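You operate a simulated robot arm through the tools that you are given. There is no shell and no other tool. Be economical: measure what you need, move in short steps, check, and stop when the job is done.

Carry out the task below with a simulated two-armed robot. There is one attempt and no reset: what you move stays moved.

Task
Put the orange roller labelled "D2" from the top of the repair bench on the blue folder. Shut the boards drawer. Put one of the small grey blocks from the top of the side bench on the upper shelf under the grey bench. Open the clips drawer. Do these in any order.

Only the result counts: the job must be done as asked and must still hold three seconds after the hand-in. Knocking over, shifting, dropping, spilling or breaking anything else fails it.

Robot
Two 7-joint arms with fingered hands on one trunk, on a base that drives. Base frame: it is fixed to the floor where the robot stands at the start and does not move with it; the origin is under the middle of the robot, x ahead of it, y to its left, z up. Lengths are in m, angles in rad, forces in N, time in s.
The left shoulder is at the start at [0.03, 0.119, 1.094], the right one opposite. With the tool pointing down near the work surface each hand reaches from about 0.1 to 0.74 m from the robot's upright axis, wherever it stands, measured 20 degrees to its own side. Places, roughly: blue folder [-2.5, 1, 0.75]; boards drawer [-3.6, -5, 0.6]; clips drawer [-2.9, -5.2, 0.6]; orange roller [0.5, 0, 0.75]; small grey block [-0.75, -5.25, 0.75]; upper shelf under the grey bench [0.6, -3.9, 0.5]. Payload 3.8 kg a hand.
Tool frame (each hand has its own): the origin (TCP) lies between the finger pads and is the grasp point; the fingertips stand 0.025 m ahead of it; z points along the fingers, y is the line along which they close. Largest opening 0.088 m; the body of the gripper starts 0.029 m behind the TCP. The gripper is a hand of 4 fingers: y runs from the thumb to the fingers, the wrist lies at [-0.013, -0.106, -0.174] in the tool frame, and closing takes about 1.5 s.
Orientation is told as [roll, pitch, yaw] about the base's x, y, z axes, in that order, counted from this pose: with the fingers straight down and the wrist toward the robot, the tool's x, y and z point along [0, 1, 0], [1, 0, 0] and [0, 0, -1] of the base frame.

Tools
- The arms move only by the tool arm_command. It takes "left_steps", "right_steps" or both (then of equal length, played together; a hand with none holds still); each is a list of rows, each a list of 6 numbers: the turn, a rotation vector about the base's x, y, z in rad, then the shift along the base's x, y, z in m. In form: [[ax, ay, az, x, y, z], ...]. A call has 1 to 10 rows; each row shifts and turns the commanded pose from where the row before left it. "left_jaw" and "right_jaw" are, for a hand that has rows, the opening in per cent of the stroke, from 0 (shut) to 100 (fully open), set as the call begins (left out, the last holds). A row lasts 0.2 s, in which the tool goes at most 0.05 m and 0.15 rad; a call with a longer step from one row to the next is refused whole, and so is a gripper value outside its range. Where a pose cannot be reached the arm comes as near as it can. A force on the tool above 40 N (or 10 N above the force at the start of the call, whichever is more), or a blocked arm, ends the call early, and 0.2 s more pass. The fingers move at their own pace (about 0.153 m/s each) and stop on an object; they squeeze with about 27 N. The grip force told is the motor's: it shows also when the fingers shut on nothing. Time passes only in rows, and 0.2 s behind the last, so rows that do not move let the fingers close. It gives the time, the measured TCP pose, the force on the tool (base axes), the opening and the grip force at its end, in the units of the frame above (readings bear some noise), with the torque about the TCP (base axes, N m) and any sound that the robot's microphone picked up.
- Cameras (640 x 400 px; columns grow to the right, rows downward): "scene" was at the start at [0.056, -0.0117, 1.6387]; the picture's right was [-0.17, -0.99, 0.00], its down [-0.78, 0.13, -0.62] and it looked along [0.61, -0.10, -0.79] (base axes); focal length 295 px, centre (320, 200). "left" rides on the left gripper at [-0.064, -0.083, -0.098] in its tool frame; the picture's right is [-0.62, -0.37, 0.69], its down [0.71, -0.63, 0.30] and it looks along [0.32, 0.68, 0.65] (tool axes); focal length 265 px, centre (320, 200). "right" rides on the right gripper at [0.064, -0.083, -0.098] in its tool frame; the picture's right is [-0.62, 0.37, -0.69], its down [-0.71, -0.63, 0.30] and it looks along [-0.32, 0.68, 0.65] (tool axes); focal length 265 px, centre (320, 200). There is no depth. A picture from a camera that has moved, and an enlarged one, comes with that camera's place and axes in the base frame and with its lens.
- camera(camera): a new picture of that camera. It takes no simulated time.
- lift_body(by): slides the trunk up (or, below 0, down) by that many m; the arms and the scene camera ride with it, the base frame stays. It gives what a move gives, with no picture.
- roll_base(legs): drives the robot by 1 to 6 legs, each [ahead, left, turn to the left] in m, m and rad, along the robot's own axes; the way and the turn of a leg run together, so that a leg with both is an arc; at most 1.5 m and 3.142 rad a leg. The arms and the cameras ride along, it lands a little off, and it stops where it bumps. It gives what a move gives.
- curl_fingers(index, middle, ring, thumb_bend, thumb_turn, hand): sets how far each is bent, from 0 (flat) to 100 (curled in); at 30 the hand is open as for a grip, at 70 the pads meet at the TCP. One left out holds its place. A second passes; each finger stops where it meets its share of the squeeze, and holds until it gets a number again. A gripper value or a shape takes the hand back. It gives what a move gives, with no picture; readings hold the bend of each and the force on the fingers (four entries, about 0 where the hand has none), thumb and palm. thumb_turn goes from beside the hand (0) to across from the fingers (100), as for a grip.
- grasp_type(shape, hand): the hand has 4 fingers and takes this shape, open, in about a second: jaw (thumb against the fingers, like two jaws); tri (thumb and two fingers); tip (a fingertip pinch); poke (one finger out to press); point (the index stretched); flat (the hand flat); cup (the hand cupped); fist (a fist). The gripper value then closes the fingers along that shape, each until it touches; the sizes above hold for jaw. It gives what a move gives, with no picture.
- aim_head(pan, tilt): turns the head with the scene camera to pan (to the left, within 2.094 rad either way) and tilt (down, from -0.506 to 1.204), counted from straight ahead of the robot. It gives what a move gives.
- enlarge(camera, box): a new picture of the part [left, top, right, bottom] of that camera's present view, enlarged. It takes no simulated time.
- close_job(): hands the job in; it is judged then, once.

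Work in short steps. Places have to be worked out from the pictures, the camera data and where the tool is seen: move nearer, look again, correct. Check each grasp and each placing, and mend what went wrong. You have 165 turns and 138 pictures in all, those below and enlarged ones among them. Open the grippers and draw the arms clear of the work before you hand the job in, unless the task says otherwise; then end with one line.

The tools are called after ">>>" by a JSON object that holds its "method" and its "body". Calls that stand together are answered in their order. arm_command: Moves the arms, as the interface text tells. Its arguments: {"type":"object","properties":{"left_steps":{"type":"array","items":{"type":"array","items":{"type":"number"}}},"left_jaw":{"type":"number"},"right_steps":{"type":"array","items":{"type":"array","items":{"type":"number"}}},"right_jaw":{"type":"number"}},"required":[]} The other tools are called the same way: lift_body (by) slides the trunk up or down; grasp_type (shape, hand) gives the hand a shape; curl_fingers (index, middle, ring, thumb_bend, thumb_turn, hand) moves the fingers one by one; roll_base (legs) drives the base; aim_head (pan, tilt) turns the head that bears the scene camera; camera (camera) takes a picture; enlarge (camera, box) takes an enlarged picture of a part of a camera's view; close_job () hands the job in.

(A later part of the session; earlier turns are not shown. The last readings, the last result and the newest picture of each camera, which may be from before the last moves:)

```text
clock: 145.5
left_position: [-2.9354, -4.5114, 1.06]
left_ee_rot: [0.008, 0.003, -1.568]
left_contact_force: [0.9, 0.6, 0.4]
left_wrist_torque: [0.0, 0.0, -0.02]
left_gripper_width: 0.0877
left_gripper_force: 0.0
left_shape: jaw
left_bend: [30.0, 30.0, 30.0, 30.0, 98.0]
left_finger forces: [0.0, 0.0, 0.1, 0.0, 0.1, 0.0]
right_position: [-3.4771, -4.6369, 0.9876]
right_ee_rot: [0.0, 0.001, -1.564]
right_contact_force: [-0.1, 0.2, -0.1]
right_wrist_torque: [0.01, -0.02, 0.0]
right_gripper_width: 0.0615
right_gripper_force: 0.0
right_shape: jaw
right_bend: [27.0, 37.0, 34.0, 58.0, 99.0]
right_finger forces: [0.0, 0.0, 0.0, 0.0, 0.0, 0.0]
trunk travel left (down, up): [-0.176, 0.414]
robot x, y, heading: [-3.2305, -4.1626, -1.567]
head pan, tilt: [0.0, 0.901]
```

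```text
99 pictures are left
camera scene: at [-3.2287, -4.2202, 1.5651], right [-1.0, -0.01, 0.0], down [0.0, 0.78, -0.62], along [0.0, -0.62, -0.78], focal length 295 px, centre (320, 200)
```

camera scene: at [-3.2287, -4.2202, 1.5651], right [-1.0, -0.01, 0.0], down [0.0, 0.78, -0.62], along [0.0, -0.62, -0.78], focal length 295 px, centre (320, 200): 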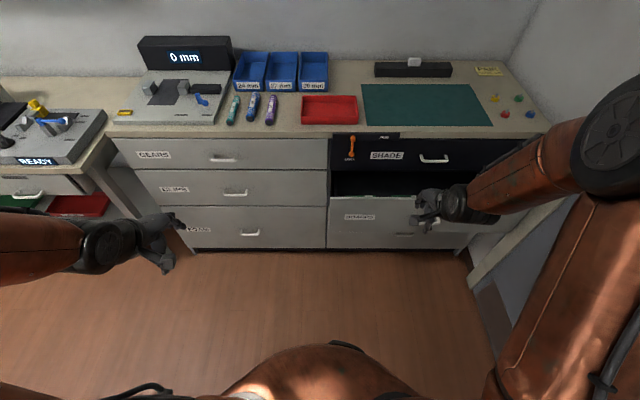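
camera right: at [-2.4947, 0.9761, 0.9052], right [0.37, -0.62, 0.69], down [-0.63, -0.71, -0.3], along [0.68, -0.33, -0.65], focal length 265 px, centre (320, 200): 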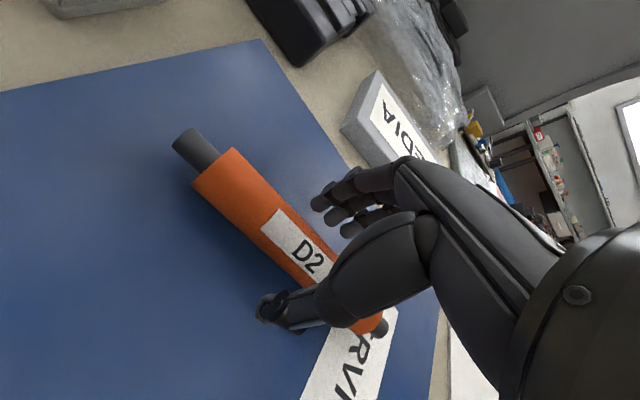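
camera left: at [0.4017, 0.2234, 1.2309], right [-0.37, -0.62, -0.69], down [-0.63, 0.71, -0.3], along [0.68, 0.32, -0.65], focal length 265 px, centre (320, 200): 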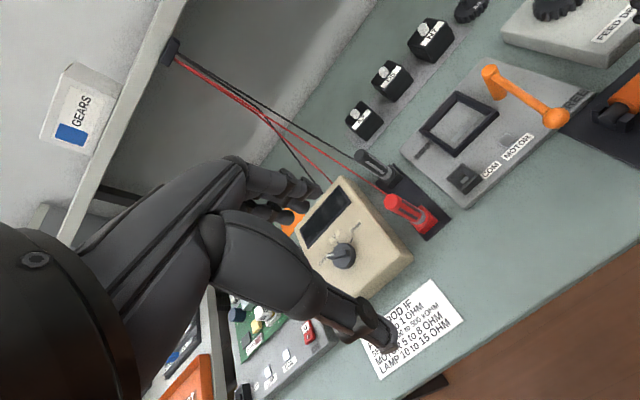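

I rotate the right hand to point forward with fingers shut, lowering it to the BOARDS drawer's height in front of it.

>>> {"method": "arm_command", "body": {"right_steps": [[-0.15, 0, 0, 0, 0.01, 0], [-0.15, 0, 0, 0, 0.01, -0.02], [-0.15, 0, 0, 0, 0.01, -0.03], [-0.15, 0, 0, 0, 0, -0.03], [-0.15, 0, 0, 0, 0, -0.03], [-0.15, 0, 0, 0, 0, -0.04], [-0.15, 0, 0, 0, 0, -0.04], [-0.15, 0, 0, 0, 0, -0.04], [-0.15, 0, 0, 0, 0, -0.04], [-0.15, 0, 0, 0, 0, -0.04]], "right_jaw": 0}}

>>> {"method": "camera", "body": {"camera": "scene"}}

>>> {"method": "camera", "body": {"camera": "right"}}

```text
clock: 147.7
left_position: [-2.9373, -4.5102, 1.0599]
left_ee_rot: [0.01, 0.002, -1.567]
left_contact_force: [-0.6, 0.1, -0.5]
left_wrist_torque: [-0.02, -0.04, 0.04]
left_gripper_width: 0.0876
left_gripper_force: 0.1
left_shape: jaw
left_bend: [30.0, 30.0, 30.0, 30.0, 98.0]
left_finger forces: [0.0, 0.1, 0.0, 0.0, 0.1, 0.0]
right_position: [-3.4898, -4.5945, 0.723]
right_ee_rot: [0.051, -1.432, -1.621]
right_contact_force: [0.0, 0.4, -0.1]
right_wrist_torque: [0.01, -0.02, -0.01]
right_gripper_width: 0.0
right_gripper_force: 26.5
right_shape: jaw
right_bend: [70.0, 70.0, 70.0, 38.0, 100.0]
right_finger forces: [0.0, 0.0, 0.0, 0.0, 0.0, 0.0]
right hand out of reach, approached as far as the arm can: row 10
trunk travel left (down, up): [-0.176, 0.414]
robot x, y, heading: [-3.2302, -4.1642, -1.568]
head pan, tilt: [0.0, 0.901]
```

```text
98 pictures are left
camera scene: at [-3.2308, -4.2188, 1.5652], right [-1.0, -0.01, 0.0], down [0.0, 0.78, -0.62], along [0.0, -0.62, -0.78], focal length 295 px, centre (320, 200)
```

scene: 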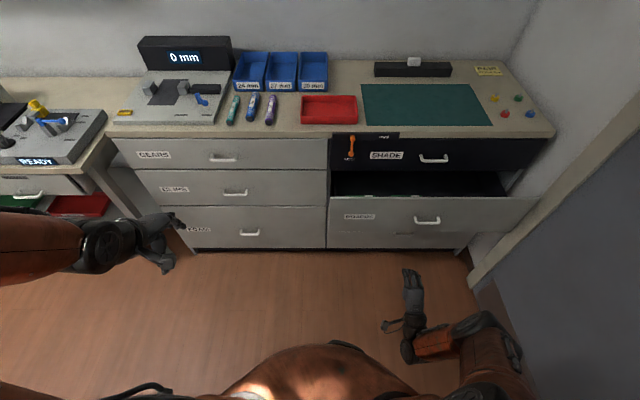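

```text
97 pictures are left
camera right: at [-3.4256, -4.484, 0.6556], right [-0.62, 0.63, 0.46], down [-0.71, -0.22, -0.67], along [-0.33, -0.74, 0.58], focal length 265 px, centre (320, 200)
```

right: 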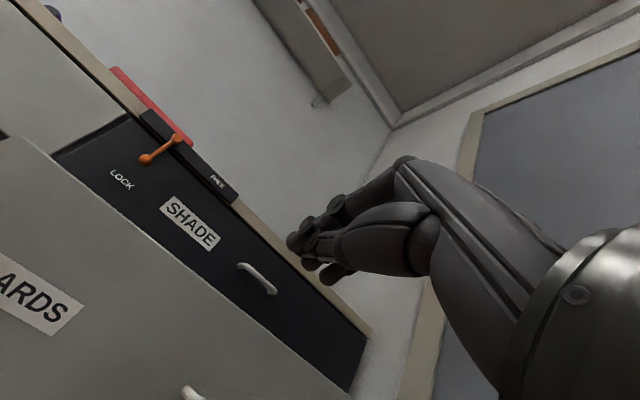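

The drawer front spans z ≈ 0.53–0.75 at y ≈ -4.86. I lower the trunk 8 cm so the fingers aim at its middle, then advance to contact.

>>> {"method": "lift_body", "body": {"by": -0.08}}

>>> {"method": "arm_command", "body": {"right_steps": [[0, 0, 0, 0, -0.04, 0], [0, 0, 0, 0, -0.04, 0], [0, 0, 0, 0, -0.04, 0], [0, 0, 0, 0, -0.04, 0], [0, 0, 0, 0, -0.03, 0], [0, 0, 0, 0, -0.02, 0], [0, 0, 0, 0, -0.02, 0]]}}

>>> {"method": "camera", "body": {"camera": "scene"}}

```text
clock: 148.8
left_position: [-2.9354, -4.5115, 0.9794]
left_ee_rot: [0.007, 0.005, -1.567]
left_contact_force: [-0.2, 0.0, 0.3]
left_wrist_torque: [0.01, 0.01, 0.04]
left_gripper_width: 0.0877
left_gripper_force: 0.0
left_shape: jaw
left_bend: [30.0, 30.0, 30.0, 30.0, 98.0]
left_finger forces: [0.0, 0.0, 0.0, 0.0, 0.1, 0.1]
right_position: [-3.4911, -4.5945, 0.6444]
right_ee_rot: [0.031, -1.429, -1.599]
right_contact_force: [0.0, 0.0, -0.1]
right_wrist_torque: [-0.04, -0.01, 0.0]
right_gripper_width: 0.0001
right_gripper_force: 26.7
right_shape: jaw
right_bend: [70.0, 70.0, 70.0, 38.0, 100.0]
right_finger forces: [0.0, 0.1, 0.1, 0.0, 0.1, 0.1]
trunk travel left (down, up): [-0.096, 0.494]
robot x, y, heading: [-3.2302, -4.1637, -1.566]
head pan, tilt: [0.0, 0.901]
```

```text
clock: 150.4
left_position: [-2.936, -4.512, 0.9807]
left_ee_rot: [0.008, 0.003, -1.566]
left_contact_force: [0.4, 1.0, -0.1]
left_wrist_torque: [0.0, 0.01, -0.02]
left_gripper_width: 0.0877
left_gripper_force: 0.1
left_shape: jaw
left_bend: [30.0, 30.0, 30.0, 30.0, 98.0]
left_finger forces: [0.0, 0.1, 0.1, 0.0, 0.0, 0.0]
right_position: [-3.4964, -4.727, 0.6736]
right_ee_rot: [0.03, -1.43, -1.599]
right_contact_force: [-0.5, -0.8, -0.3]
right_wrist_torque: [-0.01, 0.0, 0.02]
right_gripper_width: 0.0
right_gripper_force: 26.5
right_shape: jaw
right_bend: [70.0, 70.0, 70.0, 38.0, 100.0]
right_finger forces: [0.0, 0.0, 0.0, 0.0, 0.0, 0.0]
right hand out of reach, approached as far as the arm can: row 2, 3, 4, 5, 6, 7
trunk travel left (down, up): [-0.096, 0.494]
robot x, y, heading: [-3.2271, -4.1656, -1.566]
head pan, tilt: [0.0, 0.901]
```

```text
96 pictures are left
camera scene: at [-3.2287, -4.2202, 1.485], right [-1.0, -0.01, 0.0], down [0.0, 0.78, -0.62], along [0.0, -0.62, -0.78], focal length 295 px, centre (320, 200)
```

scene: 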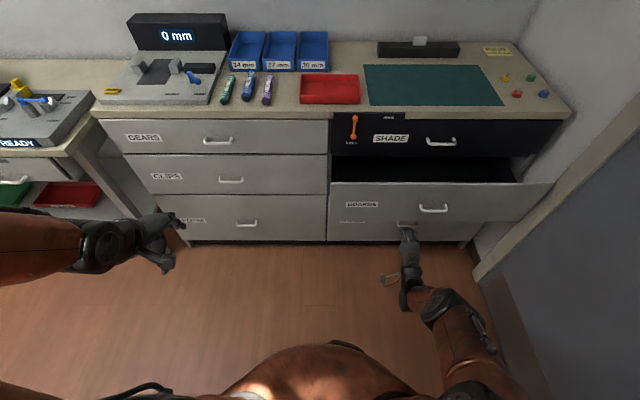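

The arm is at reach limit in this orientation, so I push by driving the base forward instead, gently.

>>> {"method": "roll_base", "body": {"legs": [[0.14, 0, 0]]}}

>>> {"method": "camera", "body": {"camera": "scene"}}

```text
clock: 151.8
left_position: [-2.9344, -4.6531, 0.9793]
left_ee_rot: [0.006, 0.004, -1.566]
left_contact_force: [0.3, 0.0, 0.0]
left_wrist_torque: [0.01, 0.02, 0.02]
left_gripper_width: 0.0877
left_gripper_force: 0.1
left_shape: jaw
left_bend: [30.0, 30.0, 30.0, 30.0, 98.0]
left_finger forces: [0.0, 0.0, 0.0, 0.1, 0.0, 0.0]
right_position: [-3.4947, -4.8671, 0.6727]
right_ee_rot: [0.03, -1.43, -1.597]
right_contact_force: [-0.2, -0.2, -0.6]
right_wrist_torque: [-0.01, 0.0, 0.0]
right_gripper_width: 0.0
right_gripper_force: 26.8
right_shape: jaw
right_bend: [70.0, 70.0, 70.0, 38.0, 100.0]
right_finger forces: [0.0, 0.1, 0.0, 0.0, 0.0, 0.1]
trunk travel left (down, up): [-0.096, 0.494]
robot x, y, heading: [-3.2315, -4.308, -1.564]
head pan, tilt: [0.0, 0.901]
```

```text
95 pictures are left
camera scene: at [-3.2278, -4.3621, 1.485], right [-1.0, -0.01, 0.0], down [-0.01, 0.78, -0.62], along [0.0, -0.62, -0.78], focal length 295 px, centre (320, 200)
```

scene: 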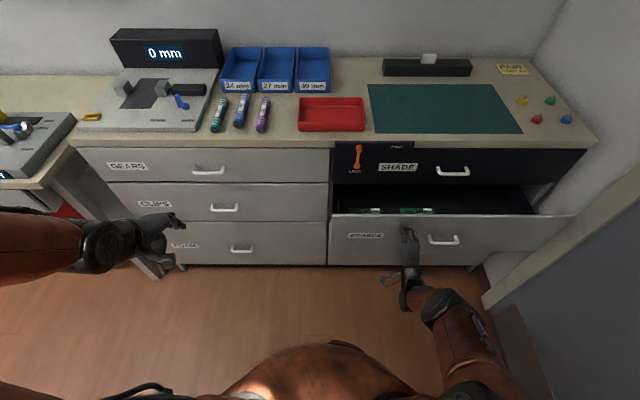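

Close to the panel, not yet in contact. I continue forward.

>>> {"method": "roll_base", "body": {"legs": [[0.1, 0, 0]]}}

>>> {"method": "camera", "body": {"camera": "scene"}}

```text
clock: 152.9
left_position: [-2.9346, -4.7512, 0.9794]
left_ee_rot: [0.007, 0.006, -1.568]
left_contact_force: [0.4, 0.1, 0.1]
left_wrist_torque: [0.01, -0.01, -0.01]
left_gripper_width: 0.0877
left_gripper_force: 0.0
left_shape: jaw
left_bend: [30.0, 30.0, 30.0, 30.0, 98.0]
left_finger forces: [0.0, 0.0, 0.0, 0.0, 0.0, 0.0]
right_position: [-3.4958, -4.9646, 0.6721]
right_ee_rot: [0.03, -1.43, -1.598]
right_contact_force: [-0.2, 0.2, 0.3]
right_wrist_torque: [-0.02, -0.01, 0.04]
right_gripper_width: 0.0
right_gripper_force: 26.7
right_shape: jaw
right_bend: [70.0, 70.0, 70.0, 38.0, 100.0]
right_finger forces: [0.0, 0.1, 0.0, 0.1, 0.0, 0.1]
trunk travel left (down, up): [-0.096, 0.494]
robot x, y, heading: [-3.2272, -4.4012, -1.566]
head pan, tilt: [0.0, 0.901]
```

```text
94 pictures are left
camera scene: at [-3.2274, -4.4597, 1.4849], right [-1.0, 0.0, 0.0], down [0.0, 0.78, -0.62], along [0.0, -0.62, -0.78], focal length 295 px, centre (320, 200)
```

scene: 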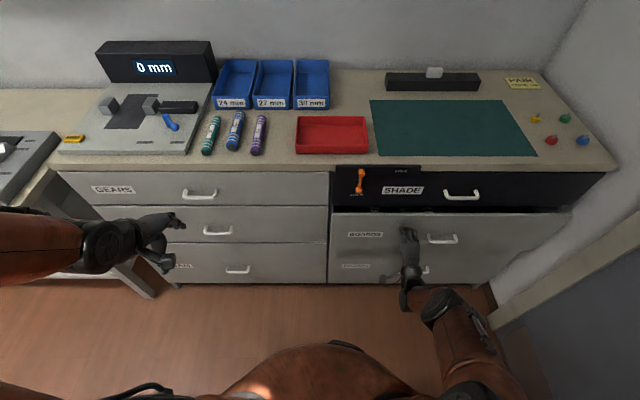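

The drawer is moving in and nearly shut. I push on until resistance.

>>> {"method": "roll_base", "body": {"legs": [[0.04, 0, 0]]}}

>>> {"method": "enlarge", "body": {"camera": "scene", "box": [300, 150, 620, 350]}}

```text
clock: 153.8
left_position: [-2.9347, -4.7895, 0.9804]
left_ee_rot: [0.006, 0.005, -1.569]
left_contact_force: [0.3, 0.5, -0.5]
left_wrist_torque: [-0.02, 0.01, 0.01]
left_gripper_width: 0.0875
left_gripper_force: 0.1
left_shape: jaw
left_bend: [30.0, 30.0, 30.0, 30.0, 98.0]
left_finger forces: [0.0, 0.1, 0.1, 0.1, 0.0, 0.0]
right_position: [-3.4957, -5.0062, 0.6721]
right_ee_rot: [0.028, -1.433, -1.6]
right_contact_force: [-0.7, 2.3, 0.7]
right_wrist_torque: [0.0, -0.01, -0.03]
right_gripper_width: 0.0002
right_gripper_force: 26.8
right_shape: jaw
right_bend: [70.0, 70.0, 70.0, 39.0, 100.0]
right_finger forces: [0.1, 0.1, 0.1, 0.1, 0.0, 0.1]
trunk travel left (down, up): [-0.096, 0.494]
robot x, y, heading: [-3.2282, -4.4424, -1.568]
head pan, tilt: [0.0, 0.901]
```

```text
2.00 times, centred on (460, 250) of scene
camera zoom: at [-3.2269, -4.499, 1.4851], right [-1.0, 0.0, 0.0], down [0.0, 0.78, -0.62], along [0.0, -0.62, -0.78], focal length 590 px, centre (40, 100)
```

zoom: 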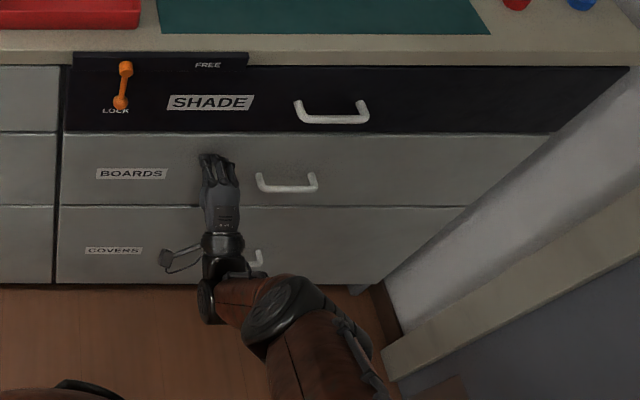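

It looks nearly flush; one more 1.2 cm nudge to confirm it is at its stop.

>>> {"method": "roll_base", "body": {"legs": [[0.012, 0, 0]]}}

>>> {"method": "enlarge", "body": {"camera": "scene", "box": [300, 150, 620, 350]}}

```text
clock: 154.6
left_position: [-2.9348, -4.797, 0.9807]
left_ee_rot: [0.006, 0.002, -1.569]
left_contact_force: [-0.7, 0.4, -0.4]
left_wrist_torque: [0.0, 0.02, -0.01]
left_gripper_width: 0.0879
left_gripper_force: 0.0
left_shape: jaw
left_bend: [30.0, 30.0, 30.0, 30.0, 98.0]
left_finger forces: [0.1, 0.1, 0.0, 0.1, 0.0, 0.1]
right_position: [-3.4957, -5.0055, 0.672]
right_ee_rot: [0.062, -1.44, -1.63]
right_contact_force: [1.1, 11.1, 3.7]
right_wrist_torque: [-0.12, 0.01, 0.01]
right_gripper_width: 0.0
right_gripper_force: 26.9
right_shape: jaw
right_bend: [70.0, 70.0, 70.0, 39.0, 100.0]
right_finger forces: [0.0, 0.0, 0.0, 0.1, 0.0, 0.0]
trunk travel left (down, up): [-0.096, 0.494]
robot x, y, heading: [-3.2293, -4.4474, -1.567]
head pan, tilt: [0.0, 0.901]
stopped in leg 1: the force on the tool passed its limit at 59 N (the readings are from after the stop); the commanded pose is now the measured one
```

```text
2.00 times, centred on (460, 250) of scene
camera zoom: at [-3.227, -4.5039, 1.4851], right [-1.0, 0.0, 0.0], down [0.0, 0.78, -0.62], along [0.0, -0.62, -0.78], focal length 590 px, centre (40, 100)
```

zoom: 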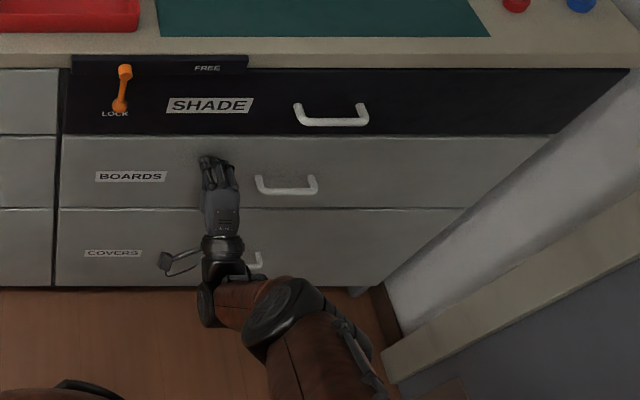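

BOARDS is shut against its stop (force rose, panel flush). I back off 0.25 m and strafe left so the forward-pointing right hand lines up with the CLIPS handle, opening the hand.

>>> {"method": "roll_base", "body": {"legs": [[-0.25, 0, 0], [0, 0.626, 0]]}}

>>> {"method": "arm_command", "body": {"right_steps": [[0, 0, 0, 0, 0, 0], [0, 0, 0, 0, 0, 0], [0, 0, 0, 0, 0, 0], [0, 0, 0, 0, 0, 0]], "right_jaw": 80}}

>>> {"method": "camera", "body": {"camera": "scene"}}

>>> {"method": "camera", "body": {"camera": "right"}}

```text
clock: 159.4
left_position: [-2.3193, -4.5604, 0.9807]
left_ee_rot: [0.006, 0.001, -1.584]
left_contact_force: [1.5, 0.0, -1.2]
left_wrist_torque: [-0.01, -0.03, 0.03]
left_gripper_width: 0.0876
left_gripper_force: 0.1
left_shape: jaw
left_bend: [30.0, 30.0, 30.0, 30.0, 98.0]
left_finger forces: [0.1, 0.0, 0.1, 0.0, 0.0, 0.1]
right_position: [-2.8848, -4.7603, 0.6713]
right_ee_rot: [0.055, -1.438, -1.64]
right_contact_force: [0.6, 0.4, -0.2]
right_wrist_torque: [0.01, 0.0, 0.01]
right_gripper_width: 0.0
right_gripper_force: 27.0
right_shape: jaw
right_bend: [70.0, 70.0, 70.0, 39.0, 100.0]
right_finger forces: [0.0, 0.0, 0.0, 0.1, 0.0, 0.0]
trunk travel left (down, up): [-0.096, 0.494]
robot x, y, heading: [-2.6077, -4.2091, -1.586]
head pan, tilt: [0.0, 0.901]
```

```text
clock: 160.4
left_position: [-2.3213, -4.5604, 0.9794]
left_ee_rot: [0.006, 0.002, -1.583]
left_contact_force: [-0.4, 0.6, -0.4]
left_wrist_torque: [0.02, 0.02, 0.0]
left_gripper_width: 0.0874
left_gripper_force: 0.1
left_shape: jaw
left_bend: [30.0, 30.0, 30.0, 30.0, 98.0]
left_finger forces: [0.0, 0.0, 0.0, 0.0, 0.0, 0.1]
right_position: [-2.8844, -4.762, 0.6733]
right_ee_rot: [0.058, -1.437, -1.642]
right_contact_force: [-0.5, -0.2, 0.3]
right_wrist_torque: [0.01, -0.02, 0.0]
right_gripper_width: 0.0705
right_gripper_force: 0.0
right_shape: jaw
right_bend: [27.0, 34.0, 32.0, 49.0, 99.0]
right_finger forces: [0.0, 0.0, 0.1, 0.0, 0.0, 0.0]
trunk travel left (down, up): [-0.096, 0.494]
robot x, y, heading: [-2.6121, -4.2058, -1.585]
head pan, tilt: [0.0, 0.901]
```

```text
91 pictures are left
camera scene: at [-2.6087, -4.2638, 1.485], right [-1.0, 0.01, 0.0], down [0.01, 0.78, -0.62], along [-0.01, -0.62, -0.78], focal length 295 px, centre (320, 200)
```

scene: 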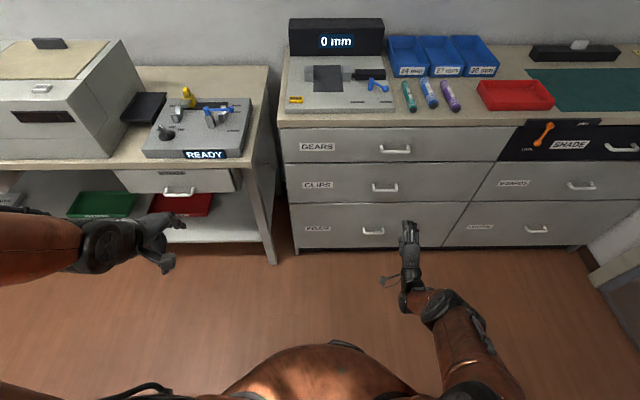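

```text
90 pictures are left
camera right: at [-2.818, -4.6524, 0.6032], right [-0.62, 0.65, 0.45], down [-0.71, -0.21, -0.67], along [-0.34, -0.73, 0.59], focal length 265 px, centre (320, 200)
```

right: 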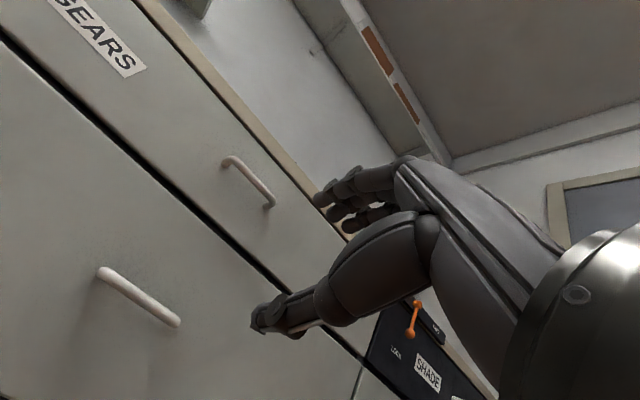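

From both views the CLIPS handle is at about [-2.87, -5.0, 0.62]. I lower the trunk 5 cm, drive forward 0.15 m and check.

>>> {"method": "lift_body", "body": {"by": -0.052}}

>>> {"method": "roll_base", "body": {"legs": [[0.15, 0.01, 0.014]]}}

>>> {"method": "camera", "body": {"camera": "right"}}

>>> {"method": "enlarge", "body": {"camera": "scene", "box": [300, 150, 500, 275]}}

```text
clock: 161.4
left_position: [-2.3202, -4.5599, 0.9278]
left_ee_rot: [0.008, 0.002, -1.585]
left_contact_force: [0.4, 0.2, -0.1]
left_wrist_torque: [0.0, 0.0, 0.0]
left_gripper_width: 0.0878
left_gripper_force: 0.0
left_shape: jaw
left_bend: [30.0, 30.0, 30.0, 30.0, 98.0]
left_finger forces: [0.0, 0.0, 0.1, 0.0, 0.1, 0.1]
right_position: [-2.8849, -4.7607, 0.6191]
right_ee_rot: [0.059, -1.439, -1.643]
right_contact_force: [0.6, 0.5, -0.1]
right_wrist_torque: [0.01, -0.05, -0.03]
right_gripper_width: 0.0703
right_gripper_force: 0.1
right_shape: jaw
right_bend: [27.0, 34.0, 32.0, 49.0, 99.0]
right_finger forces: [0.0, 0.1, 0.0, 0.0, 0.0, 0.1]
trunk travel left (down, up): [-0.044, 0.546]
robot x, y, heading: [-2.6083, -4.2113, -1.583]
head pan, tilt: [0.0, 0.901]
```

```text
clock: 162.8
left_position: [-2.3071, -4.7081, 0.9269]
left_ee_rot: [0.007, 0.005, -1.572]
left_contact_force: [-0.4, 0.6, 0.7]
left_wrist_torque: [0.03, 0.01, -0.01]
left_gripper_width: 0.088
left_gripper_force: 0.0
left_shape: jaw
left_bend: [30.0, 30.0, 30.0, 30.0, 98.0]
left_finger forces: [0.0, 0.1, 0.0, 0.0, 0.0, 0.0]
right_position: [-2.8682, -4.9161, 0.6197]
right_ee_rot: [0.058, -1.437, -1.63]
right_contact_force: [-0.2, -1.1, 0.1]
right_wrist_torque: [-0.01, -0.02, -0.01]
right_gripper_width: 0.0704
right_gripper_force: 0.0
right_shape: jaw
right_bend: [27.0, 34.0, 32.0, 49.0, 99.0]
right_finger forces: [0.1, 0.1, 0.0, 0.0, 0.0, 0.0]
trunk travel left (down, up): [-0.044, 0.546]
robot x, y, heading: [-2.6019, -4.3571, -1.567]
head pan, tilt: [0.0, 0.901]
```

```text
89 pictures are left
camera right: at [-2.8033, -4.8056, 0.5507], right [-0.62, 0.64, 0.45], down [-0.71, -0.22, -0.67], along [-0.33, -0.74, 0.59], focal length 265 px, centre (320, 200)
```

right: 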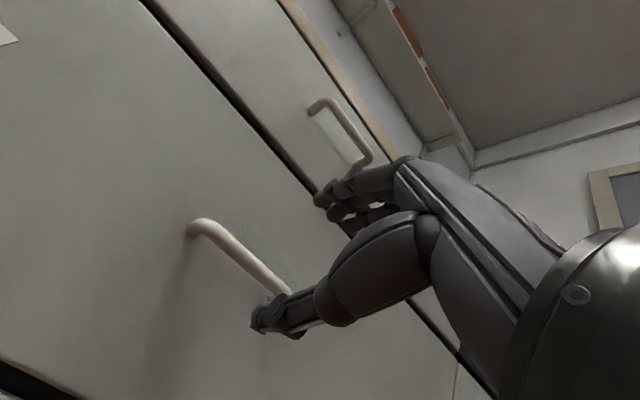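

```text
3.20 times, centred on (400, 212) of scene
camera zoom: at [-2.5987, -4.4155, 1.433], right [-1.0, 0.0, 0.0], down [0.0, 0.78, -0.62], along [0.0, -0.62, -0.78], focal length 945 px, centre (64, 160)
```

zoom: 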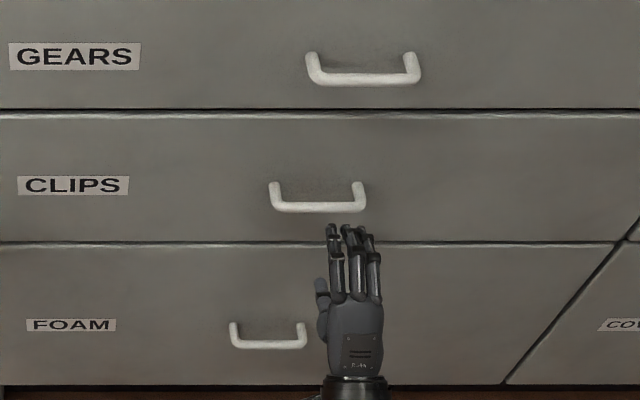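

The handle is aligned between thumb (below) and fingers (above). I drive in the last 7.5 cm and look.

>>> {"method": "roll_base", "body": {"legs": [[0.075, 0.004, 0]]}}

>>> {"method": "camera", "body": {"camera": "right"}}

>>> {"method": "enlarge", "body": {"camera": "scene", "box": [300, 150, 500, 275]}}

```text
clock: 163.8
left_position: [-2.3024, -4.7831, 0.9279]
left_ee_rot: [0.006, 0.002, -1.571]
left_contact_force: [0.1, -0.2, 0.1]
left_wrist_torque: [-0.01, -0.01, 0.01]
left_gripper_width: 0.0877
left_gripper_force: 0.0
left_shape: jaw
left_bend: [30.0, 30.0, 30.0, 30.0, 98.0]
left_finger forces: [0.1, 0.0, 0.0, 0.0, 0.0, 0.0]
right_position: [-2.8644, -4.9903, 0.619]
right_ee_rot: [0.059, -1.437, -1.627]
right_contact_force: [-0.3, 1.2, 0.1]
right_wrist_torque: [0.01, -0.05, 0.0]
right_gripper_width: 0.0706
right_gripper_force: 0.1
right_shape: jaw
right_bend: [27.0, 34.0, 32.0, 49.0, 99.0]
right_finger forces: [0.1, 0.1, 0.0, 0.0, 0.1, 0.0]
trunk travel left (down, up): [-0.044, 0.546]
robot x, y, heading: [-2.5934, -4.4315, -1.57]
head pan, tilt: [0.0, 0.901]
```

```text
87 pictures are left
camera right: at [-2.7989, -4.8805, 0.5506], right [-0.62, 0.64, 0.45], down [-0.71, -0.22, -0.67], along [-0.33, -0.74, 0.59], focal length 265 px, centre (320, 200)
```

right: 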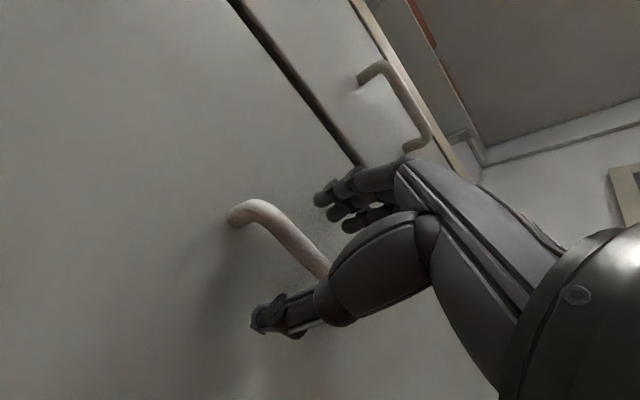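

```text
3.20 times, centred on (400, 212) of scene
camera zoom: at [-2.5946, -4.4904, 1.433], right [-1.0, 0.0, 0.0], down [0.0, 0.78, -0.62], along [0.0, -0.62, -0.78], focal length 945 px, centre (64, 160)
```

zoom: 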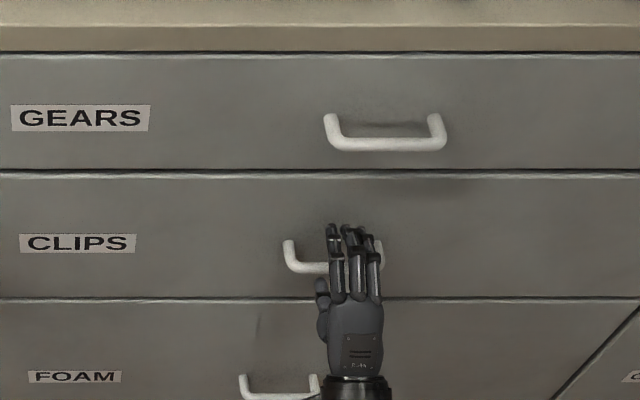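

The bar is between thumb and fingers; I close the hand.

>>> {"method": "arm_command", "body": {"right_steps": [[0, 0, 0, 0, 0, 0], [0, 0, 0, 0, 0, 0], [0, 0, 0, 0, 0, 0], [0, 0, 0, 0, 0, 0], [0, 0, 0, 0, 0, 0], [0, 0, 0, 0, 0, 0], [0, 0, 0, 0, 0, 0]], "right_jaw": 0}}

>>> {"method": "camera", "body": {"camera": "right"}}

```text
clock: 165.4
left_position: [-2.3038, -4.7824, 0.9269]
left_ee_rot: [0.009, 0.002, -1.572]
left_contact_force: [0.3, 0.0, -0.2]
left_wrist_torque: [-0.02, 0.0, 0.0]
left_gripper_width: 0.0876
left_gripper_force: 0.0
left_shape: jaw
left_bend: [30.0, 30.0, 30.0, 30.0, 98.0]
left_finger forces: [0.0, 0.0, 0.0, 0.0, 0.1, 0.1]
right_position: [-2.8645, -4.9897, 0.6197]
right_ee_rot: [0.063, -1.436, -1.632]
right_contact_force: [0.3, -2.0, -7.9]
right_wrist_torque: [0.05, -0.02, 0.06]
right_gripper_width: 0.0079
right_gripper_force: 27.6
right_shape: jaw
right_bend: [70.0, 70.0, 70.0, 77.0, 100.0]
right_finger forces: [10.0, 3.6, 2.0, 0.1, 21.4, 0.0]
trunk travel left (down, up): [-0.044, 0.546]
robot x, y, heading: [-2.5971, -4.4303, -1.57]
head pan, tilt: [0.0, 0.901]
```

```text
85 pictures are left
camera right: at [-2.7989, -4.88, 0.5505], right [-0.62, 0.64, 0.45], down [-0.71, -0.22, -0.67], along [-0.33, -0.74, 0.59], focal length 265 px, centre (320, 200)
```

right: 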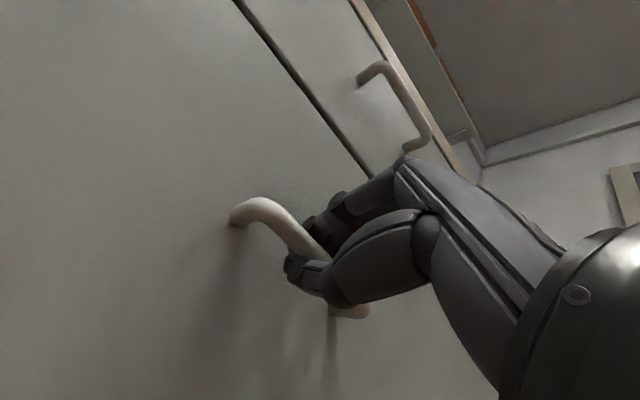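

The handle is firmly gripped. I pull by backing the base.

>>> {"method": "roll_base", "body": {"legs": [[-0.12, 0, 0]]}}

>>> {"method": "camera", "body": {"camera": "scene"}}

```text
clock: 166.6
left_position: [-2.3017, -4.6623, 0.9282]
left_ee_rot: [0.008, 0.002, -1.569]
left_contact_force: [0.3, 0.3, -1.0]
left_wrist_torque: [0.01, 0.03, -0.02]
left_gripper_width: 0.0876
left_gripper_force: 0.1
left_shape: jaw
left_bend: [30.0, 30.0, 30.0, 30.0, 98.0]
left_finger forces: [0.0, 0.0, 0.0, 0.1, 0.0, 0.0]
right_position: [-2.8616, -4.8702, 0.6194]
right_ee_rot: [0.065, -1.437, -1.633]
right_contact_force: [-0.4, 0.5, -8.8]
right_wrist_torque: [0.04, 0.0, 0.03]
right_gripper_width: 0.0069
right_gripper_force: 26.4
right_shape: jaw
right_bend: [70.0, 70.0, 70.0, 79.0, 100.0]
right_finger forces: [0.0, 0.1, 0.1, 0.1, 3.4, 0.0]
trunk travel left (down, up): [-0.044, 0.546]
robot x, y, heading: [-2.6, -4.312, -1.563]
head pan, tilt: [0.0, 0.901]
```

```text
84 pictures are left
camera scene: at [-2.5954, -4.3694, 1.433], right [-1.0, 0.0, 0.0], down [0.0, 0.78, -0.62], along [0.0, -0.62, -0.78], focal length 295 px, centre (320, 200)
```

scene: 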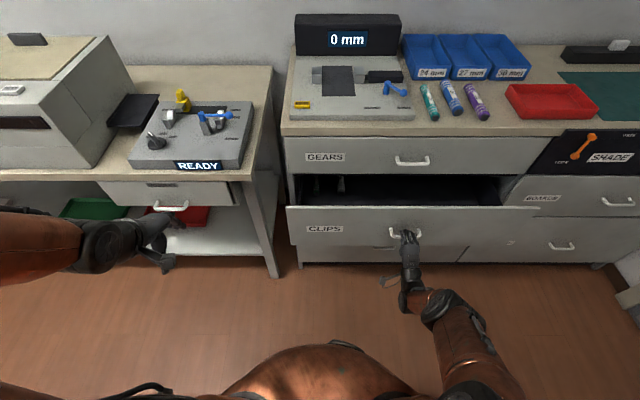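

The drawer slides open. I pull further to about 0.25 m.

>>> {"method": "roll_base", "body": {"legs": [[-0.13, 0, 0]]}}

>>> {"method": "camera", "body": {"camera": "scene"}}

```text
clock: 167.9
left_position: [-2.3031, -4.5331, 0.927]
left_ee_rot: [0.01, 0.001, -1.569]
left_contact_force: [-0.1, -0.1, -0.1]
left_wrist_torque: [-0.02, 0.01, 0.0]
left_gripper_width: 0.0876
left_gripper_force: 0.0
left_shape: jaw
left_bend: [30.0, 30.0, 30.0, 30.0, 98.0]
left_finger forces: [0.0, 0.0, 0.0, 0.0, 0.0, 0.0]
right_position: [-2.863, -4.7413, 0.62]
right_ee_rot: [0.068, -1.435, -1.633]
right_contact_force: [1.7, 0.4, -9.8]
right_wrist_torque: [0.01, -0.01, 0.0]
right_gripper_width: 0.0066
right_gripper_force: 27.0
right_shape: jaw
right_bend: [70.0, 70.0, 70.0, 79.0, 100.0]
right_finger forces: [0.1, 0.0, 0.0, 0.0, 3.7, 0.0]
trunk travel left (down, up): [-0.044, 0.546]
robot x, y, heading: [-2.5981, -4.1855, -1.569]
head pan, tilt: [0.0, 0.901]
```

```text
83 pictures are left
camera scene: at [-2.5958, -4.2406, 1.433], right [-1.0, 0.0, 0.0], down [0.0, 0.78, -0.62], along [0.0, -0.62, -0.78], focal length 295 px, centre (320, 200)
```

scene: 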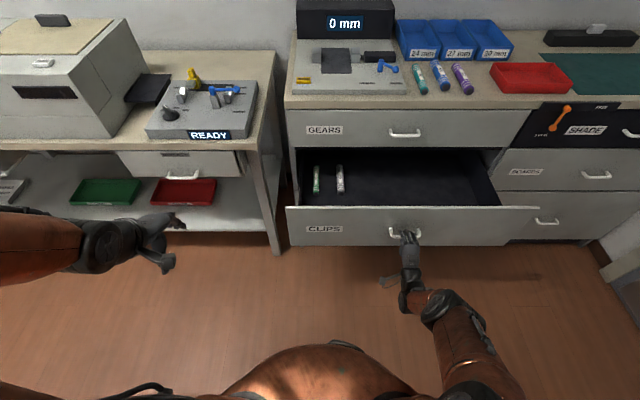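

Open 0.25 m; I pull a little more to be sure, watching the force.

>>> {"method": "roll_base", "body": {"legs": [[-0.08, 0, 0]]}}

>>> {"method": "camera", "body": {"camera": "scene"}}

```text
clock: 168.9
left_position: [-2.304, -4.4539, 0.9286]
left_ee_rot: [0.009, 0.002, -1.569]
left_contact_force: [0.0, 0.0, -0.2]
left_wrist_torque: [0.01, -0.01, -0.01]
left_gripper_width: 0.0877
left_gripper_force: 0.1
left_shape: jaw
left_bend: [30.0, 30.0, 30.0, 30.0, 98.0]
left_finger forces: [0.1, 0.0, 0.0, 0.0, 0.0, 0.0]
right_position: [-2.8633, -4.6622, 0.6188]
right_ee_rot: [0.069, -1.436, -1.634]
right_contact_force: [0.7, 0.3, -9.9]
right_wrist_torque: [-0.01, -0.02, 0.04]
right_gripper_width: 0.0065
right_gripper_force: 27.2
right_shape: jaw
right_bend: [70.0, 70.0, 70.0, 79.0, 100.0]
right_finger forces: [0.0, 0.0, 0.0, 0.1, 3.6, 0.1]
trunk travel left (down, up): [-0.044, 0.546]
robot x, y, heading: [-2.5978, -4.1058, -1.564]
head pan, tilt: [0.0, 0.901]
```

```text
82 pictures are left
camera scene: at [-2.596, -4.1616, 1.433], right [-1.0, 0.0, 0.0], down [0.0, 0.78, -0.62], along [0.0, -0.62, -0.78], focal length 295 px, centre (320, 200)
```

scene: 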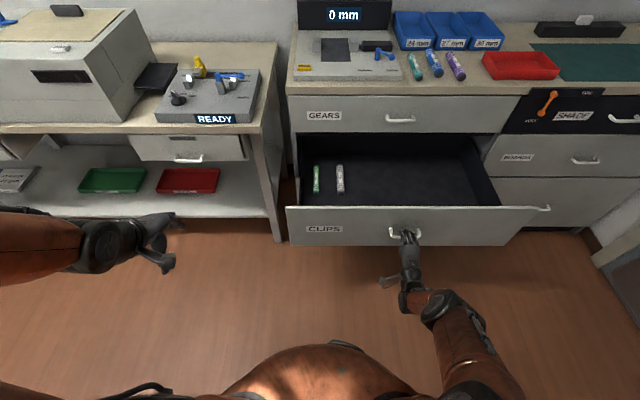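

CLIPS is open about 0.33 m. I open the hand and back off 8 cm to clear the handle.

>>> {"method": "arm_command", "body": {"right_steps": [[0, 0, 0, 0, 0, 0], [0, 0, 0, 0, 0, 0], [0, 0, 0, 0, 0, 0], [0, 0, 0, 0, 0, 0], [0, 0, 0, 0, 0, 0]], "right_jaw": 90}}

>>> {"method": "roll_base", "body": {"legs": [[-0.08, 0, 0]]}}

>>> {"method": "camera", "body": {"camera": "scene"}}

```text
clock: 170.1
left_position: [-2.3033, -4.4542, 0.9291]
left_ee_rot: [0.007, 0.0, -1.57]
left_contact_force: [0.4, -0.3, 0.3]
left_wrist_torque: [0.0, 0.03, 0.02]
left_gripper_width: 0.0877
left_gripper_force: 0.2
left_shape: jaw
left_bend: [30.0, 30.0, 30.0, 30.0, 98.0]
left_finger forces: [0.0, 0.0, 0.1, 0.0, 0.0, 0.0]
right_position: [-2.8637, -4.6634, 0.6191]
right_ee_rot: [0.066, -1.435, -1.633]
right_contact_force: [0.1, 0.8, 0.1]
right_wrist_torque: [0.03, 0.02, -0.01]
right_gripper_width: 0.0794
right_gripper_force: 0.0
right_shape: jaw
right_bend: [30.0, 32.0, 30.0, 34.0, 98.0]
right_finger forces: [0.1, 0.1, 0.0, 0.0, 0.0, 0.0]
trunk travel left (down, up): [-0.044, 0.546]
robot x, y, heading: [-2.5931, -4.1093, -1.572]
head pan, tilt: [0.0, 0.901]
```

```text
clock: 171.2
left_position: [-2.3038, -4.3724, 0.9292]
left_ee_rot: [0.008, 0.002, -1.567]
left_contact_force: [-0.5, -0.2, 0.5]
left_wrist_torque: [-0.02, 0.01, 0.01]
left_gripper_width: 0.0879
left_gripper_force: 0.0
left_shape: jaw
left_bend: [30.0, 30.0, 30.0, 30.0, 98.0]
left_finger forces: [0.0, 0.1, 0.0, 0.0, 0.0, 0.1]
right_position: [-2.8628, -4.5821, 0.6198]
right_ee_rot: [0.065, -1.435, -1.629]
right_contact_force: [0.3, -0.4, 0.4]
right_wrist_torque: [0.03, 0.01, 0.01]
right_gripper_width: 0.0793
right_gripper_force: 0.1
right_shape: jaw
right_bend: [30.0, 32.0, 30.0, 34.0, 98.0]
right_finger forces: [0.1, 0.1, 0.0, 0.1, 0.0, 0.1]
trunk travel left (down, up): [-0.044, 0.546]
robot x, y, heading: [-2.5979, -4.03, -1.563]
head pan, tilt: [0.0, 0.901]
```

```text
81 pictures are left
camera scene: at [-2.5957, -4.0802, 1.4331], right [-1.0, 0.0, 0.0], down [0.0, 0.78, -0.62], along [0.0, -0.62, -0.78], focal length 295 px, centre (320, 200)
```

scene: 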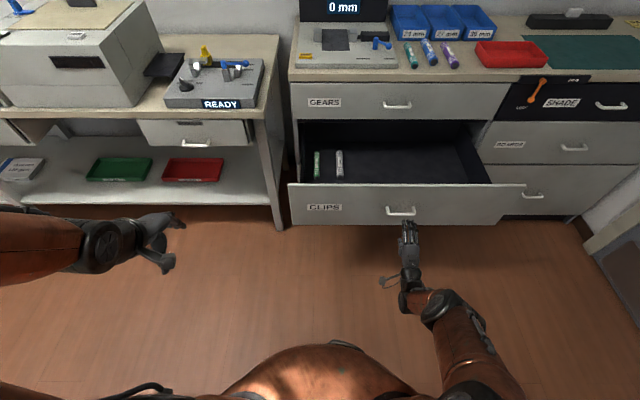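

CLIPS stays open and BOARDS shut. Now I turn the right hand back to pointing down and raise it, then move toward the side bench.

>>> {"method": "arm_command", "body": {"right_steps": [[0.143, 0, 0, 0, 0.01, 0.03], [0.143, 0, 0, 0, 0.01, 0.03], [0.143, 0, 0, 0, 0.01, 0.03], [0.143, 0, 0, 0, 0, 0.03], [0.143, 0, 0, 0, 0, 0.03], [0.143, 0, 0, 0, 0, 0.03], [0.143, 0, 0, 0, 0, 0.03], [0.143, 0, 0, 0, 0, 0.03], [0.143, 0, 0, 0, 0, 0.03], [0.143, 0, 0, 0, 0, 0.03]]}}

>>> {"method": "lift_body", "body": {"by": 0.3}}

>>> {"method": "aim_head", "body": {"pan": 1.1, "tilt": 0.75}}

>>> {"method": "camera", "body": {"camera": "scene"}}

```text
clock: 173.4
left_position: [-2.3037, -4.3725, 0.9267]
left_ee_rot: [0.007, 0.001, -1.571]
left_contact_force: [0.4, -0.1, -0.4]
left_wrist_torque: [0.04, -0.02, -0.01]
left_gripper_width: 0.0878
left_gripper_force: 0.0
left_shape: jaw
left_bend: [30.0, 30.0, 30.0, 30.0, 98.0]
left_finger forces: [0.0, 0.0, 0.0, 0.1, 0.0, 0.0]
right_position: [-2.8648, -4.5553, 0.9193]
right_ee_rot: [0.006, -0.004, -1.581]
right_contact_force: [-0.1, -0.6, 0.2]
right_wrist_torque: [0.01, 0.03, 0.01]
right_gripper_width: 0.0794
right_gripper_force: 0.0
right_shape: jaw
right_bend: [29.0, 32.0, 30.0, 33.0, 98.0]
right_finger forces: [0.0, 0.0, 0.0, 0.1, 0.0, 0.0]
trunk travel left (down, up): [-0.044, 0.546]
robot x, y, heading: [-2.5996, -4.0266, -1.563]
head pan, tilt: [0.0, 0.901]
```

```text
clock: 176.4
left_position: [-2.3032, -4.3735, 1.2283]
left_ee_rot: [0.007, 0.003, -1.569]
left_contact_force: [-0.8, -0.4, -0.5]
left_wrist_torque: [-0.01, 0.01, -0.01]
left_gripper_width: 0.0876
left_gripper_force: 0.1
left_shape: jaw
left_bend: [30.0, 30.0, 30.0, 30.0, 98.0]
left_finger forces: [0.0, 0.1, 0.1, 0.0, 0.0, 0.0]
right_position: [-2.8651, -4.5558, 1.2182]
right_ee_rot: [0.007, -0.005, -1.581]
right_contact_force: [0.0, -0.5, 0.7]
right_wrist_torque: [-0.01, 0.02, 0.02]
right_gripper_width: 0.079
right_gripper_force: 0.0
right_shape: jaw
right_bend: [29.0, 32.0, 30.0, 33.0, 98.0]
right_finger forces: [0.0, 0.1, 0.0, 0.0, 0.0, 0.0]
trunk travel left (down, up): [-0.344, 0.246]
robot x, y, heading: [-2.6, -4.0293, -1.567]
head pan, tilt: [0.0, 0.901]
```

```text
clock: 177.7
left_position: [-2.3026, -4.3747, 1.2277]
left_ee_rot: [0.007, 0.003, -1.57]
left_contact_force: [0.0, -0.4, 0.2]
left_wrist_torque: [-0.01, 0.0, -0.01]
left_gripper_width: 0.0878
left_gripper_force: 0.0
left_shape: jaw
left_bend: [30.0, 30.0, 30.0, 30.0, 98.0]
left_finger forces: [0.0, 0.1, 0.0, 0.0, 0.0, 0.0]
right_position: [-2.8649, -4.5558, 1.218]
right_ee_rot: [0.008, -0.004, -1.58]
right_contact_force: [0.0, 0.2, -0.9]
right_wrist_torque: [-0.02, 0.05, -0.02]
right_gripper_width: 0.0792
right_gripper_force: 0.2
right_shape: jaw
right_bend: [29.0, 32.0, 30.0, 33.0, 98.0]
right_finger forces: [0.0, 0.0, 0.0, 0.0, 0.0, 0.1]
trunk travel left (down, up): [-0.344, 0.246]
robot x, y, heading: [-2.599, -4.0293, -1.563]
head pan, tilt: [1.1, 0.75]
```

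```text
80 pictures are left
camera scene: at [-2.5221, -4.0438, 1.7449], right [-0.45, -0.89, 0.0], down [-0.61, 0.31, -0.73], along [0.65, -0.33, -0.68], focal length 295 px, centre (320, 200)
```

scene: 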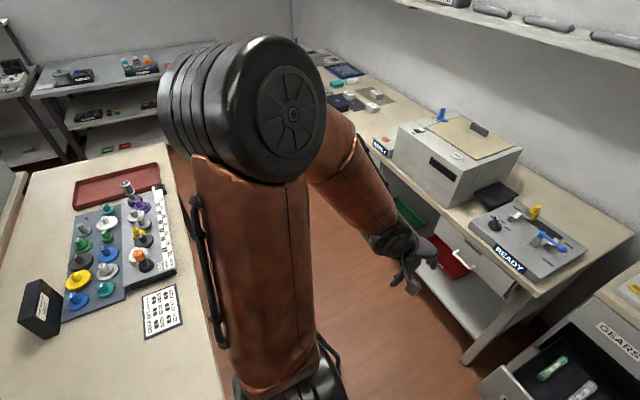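

The passage between the open drawer and the island table's corner is only ~0.8 m, so I take the safer route: back up along the corridor and around the island's other side.

>>> {"method": "roll_base", "body": {"legs": [[0, -0.5, 0], [-1.1, 0, 0], [-1.05, 0, 0]]}}

>>> {"method": "aim_head", "body": {"pan": 1.4, "tilt": 0.7}}

>>> {"method": "camera", "body": {"camera": "scene"}}

```text
clock: 191.0
left_position: [-2.8626, -2.183, 1.2279]
left_ee_rot: [0.007, 0.002, -1.507]
left_contact_force: [-0.5, 0.1, -0.5]
left_wrist_torque: [-0.01, 0.01, -0.04]
left_gripper_width: 0.0876
left_gripper_force: 0.2
left_shape: jaw
left_bend: [30.0, 30.0, 30.0, 30.0, 98.0]
left_finger forces: [0.0, 0.0, 0.1, 0.0, 0.1, 0.0]
right_position: [-3.4129, -2.3977, 1.2181]
right_ee_rot: [0.008, -0.005, -1.519]
right_contact_force: [-0.4, -0.3, 0.8]
right_wrist_torque: [-0.05, -0.03, -0.01]
right_gripper_width: 0.0791
right_gripper_force: 0.0
right_shape: jaw
right_bend: [29.0, 32.0, 30.0, 33.0, 98.0]
right_finger forces: [0.0, 0.0, 0.0, 0.1, 0.1, 0.0]
trunk travel left (down, up): [-0.344, 0.246]
robot x, y, heading: [-3.1799, -1.8547, -1.504]
head pan, tilt: [1.1, 0.75]
```

```text
clock: 191.8
left_position: [-2.8628, -2.1836, 1.229]
left_ee_rot: [0.006, 0.0, -1.508]
left_contact_force: [0.2, -0.1, 0.2]
left_wrist_torque: [0.0, 0.01, 0.01]
left_gripper_width: 0.0877
left_gripper_force: 0.0
left_shape: jaw
left_bend: [30.0, 30.0, 30.0, 30.0, 98.0]
left_finger forces: [0.1, 0.0, 0.0, 0.1, 0.0, 0.0]
right_position: [-3.4123, -2.3994, 1.2183]
right_ee_rot: [0.008, -0.005, -1.518]
right_contact_force: [0.1, 0.6, 0.0]
right_wrist_torque: [-0.01, 0.03, 0.02]
right_gripper_width: 0.0792
right_gripper_force: 0.0
right_shape: jaw
right_bend: [29.0, 32.0, 30.0, 33.0, 98.0]
right_finger forces: [0.0, 0.0, 0.1, 0.0, 0.0, 0.1]
trunk travel left (down, up): [-0.344, 0.246]
robot x, y, heading: [-3.1804, -1.8534, -1.504]
head pan, tilt: [1.4, 0.7]
```

```text
79 pictures are left
camera scene: at [-3.0927, -1.8431, 1.7492], right [-0.11, -0.99, 0.0], down [-0.64, 0.07, -0.76], along [0.76, -0.08, -0.64], focal length 295 px, centre (320, 200)
```

scene: 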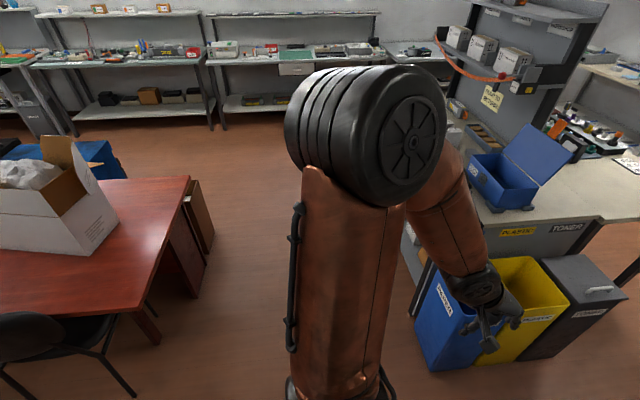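

The aisle between the red desk and the island is clear around y ≈ -1.8. I turn to face +x and drive along it.

>>> {"method": "roll_base", "body": {"legs": [[0, 0, 1.504], [1.3, 0.03, 0]]}}

>>> {"method": "aim_head", "body": {"pan": -0.4, "tilt": 0.6}}

>>> {"method": "camera", "body": {"camera": "scene"}}

```text
clock: 202.1
left_position: [-1.526, -1.5139, 1.2278]
left_ee_rot: [0.008, 0.001, 0.006]
left_contact_force: [0.6, -0.4, 0.5]
left_wrist_torque: [-0.01, 0.0, 0.01]
left_gripper_width: 0.0878
left_gripper_force: 0.0
left_shape: jaw
left_bend: [30.0, 30.0, 30.0, 30.0, 98.0]
left_finger forces: [0.0, 0.0, 0.0, 0.1, 0.0, 0.0]
right_position: [-1.3422, -2.0744, 1.2184]
right_ee_rot: [0.005, -0.005, -0.005]
right_contact_force: [0.7, -0.4, 0.6]
right_wrist_torque: [-0.02, -0.02, 0.0]
right_gripper_width: 0.079
right_gripper_force: 0.2
right_shape: jaw
right_bend: [29.0, 32.0, 30.0, 33.0, 98.0]
right_finger forces: [0.0, 0.1, 0.0, 0.1, 0.0, 0.0]
trunk travel left (down, up): [-0.344, 0.246]
robot x, y, heading: [-1.87, -1.8091, 0.009]
head pan, tilt: [1.4, 0.7]
```

```text
clock: 203.9
left_position: [-1.5253, -1.5132, 1.2278]
left_ee_rot: [0.006, 0.002, 0.005]
left_contact_force: [-0.5, -0.4, 0.1]
left_wrist_torque: [-0.01, -0.01, -0.03]
left_gripper_width: 0.0874
left_gripper_force: 0.0
left_shape: jaw
left_bend: [30.0, 30.0, 30.0, 30.0, 98.0]
left_finger forces: [0.1, 0.0, 0.0, 0.0, 0.1, 0.0]
right_position: [-1.3427, -2.0738, 1.2177]
right_ee_rot: [0.006, -0.006, -0.004]
right_contact_force: [-0.5, 1.3, -0.2]
right_wrist_torque: [0.01, 0.05, -0.02]
right_gripper_width: 0.0793
right_gripper_force: 0.1
right_shape: jaw
right_bend: [29.0, 32.0, 30.0, 33.0, 98.0]
right_finger forces: [0.0, 0.1, 0.0, 0.0, 0.1, 0.0]
trunk travel left (down, up): [-0.344, 0.246]
robot x, y, heading: [-1.8686, -1.8071, 0.003]
head pan, tilt: [-0.4, 0.6]
```

```text
78 pictures are left
camera scene: at [-1.8083, -1.8415, 1.7578], right [-0.38, -0.92, 0.0], down [-0.52, 0.22, -0.82], along [0.76, -0.31, -0.57], focal length 295 px, centre (320, 200)
```

scene: 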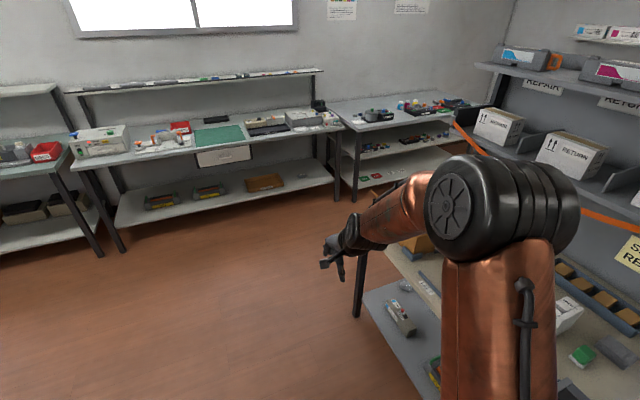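

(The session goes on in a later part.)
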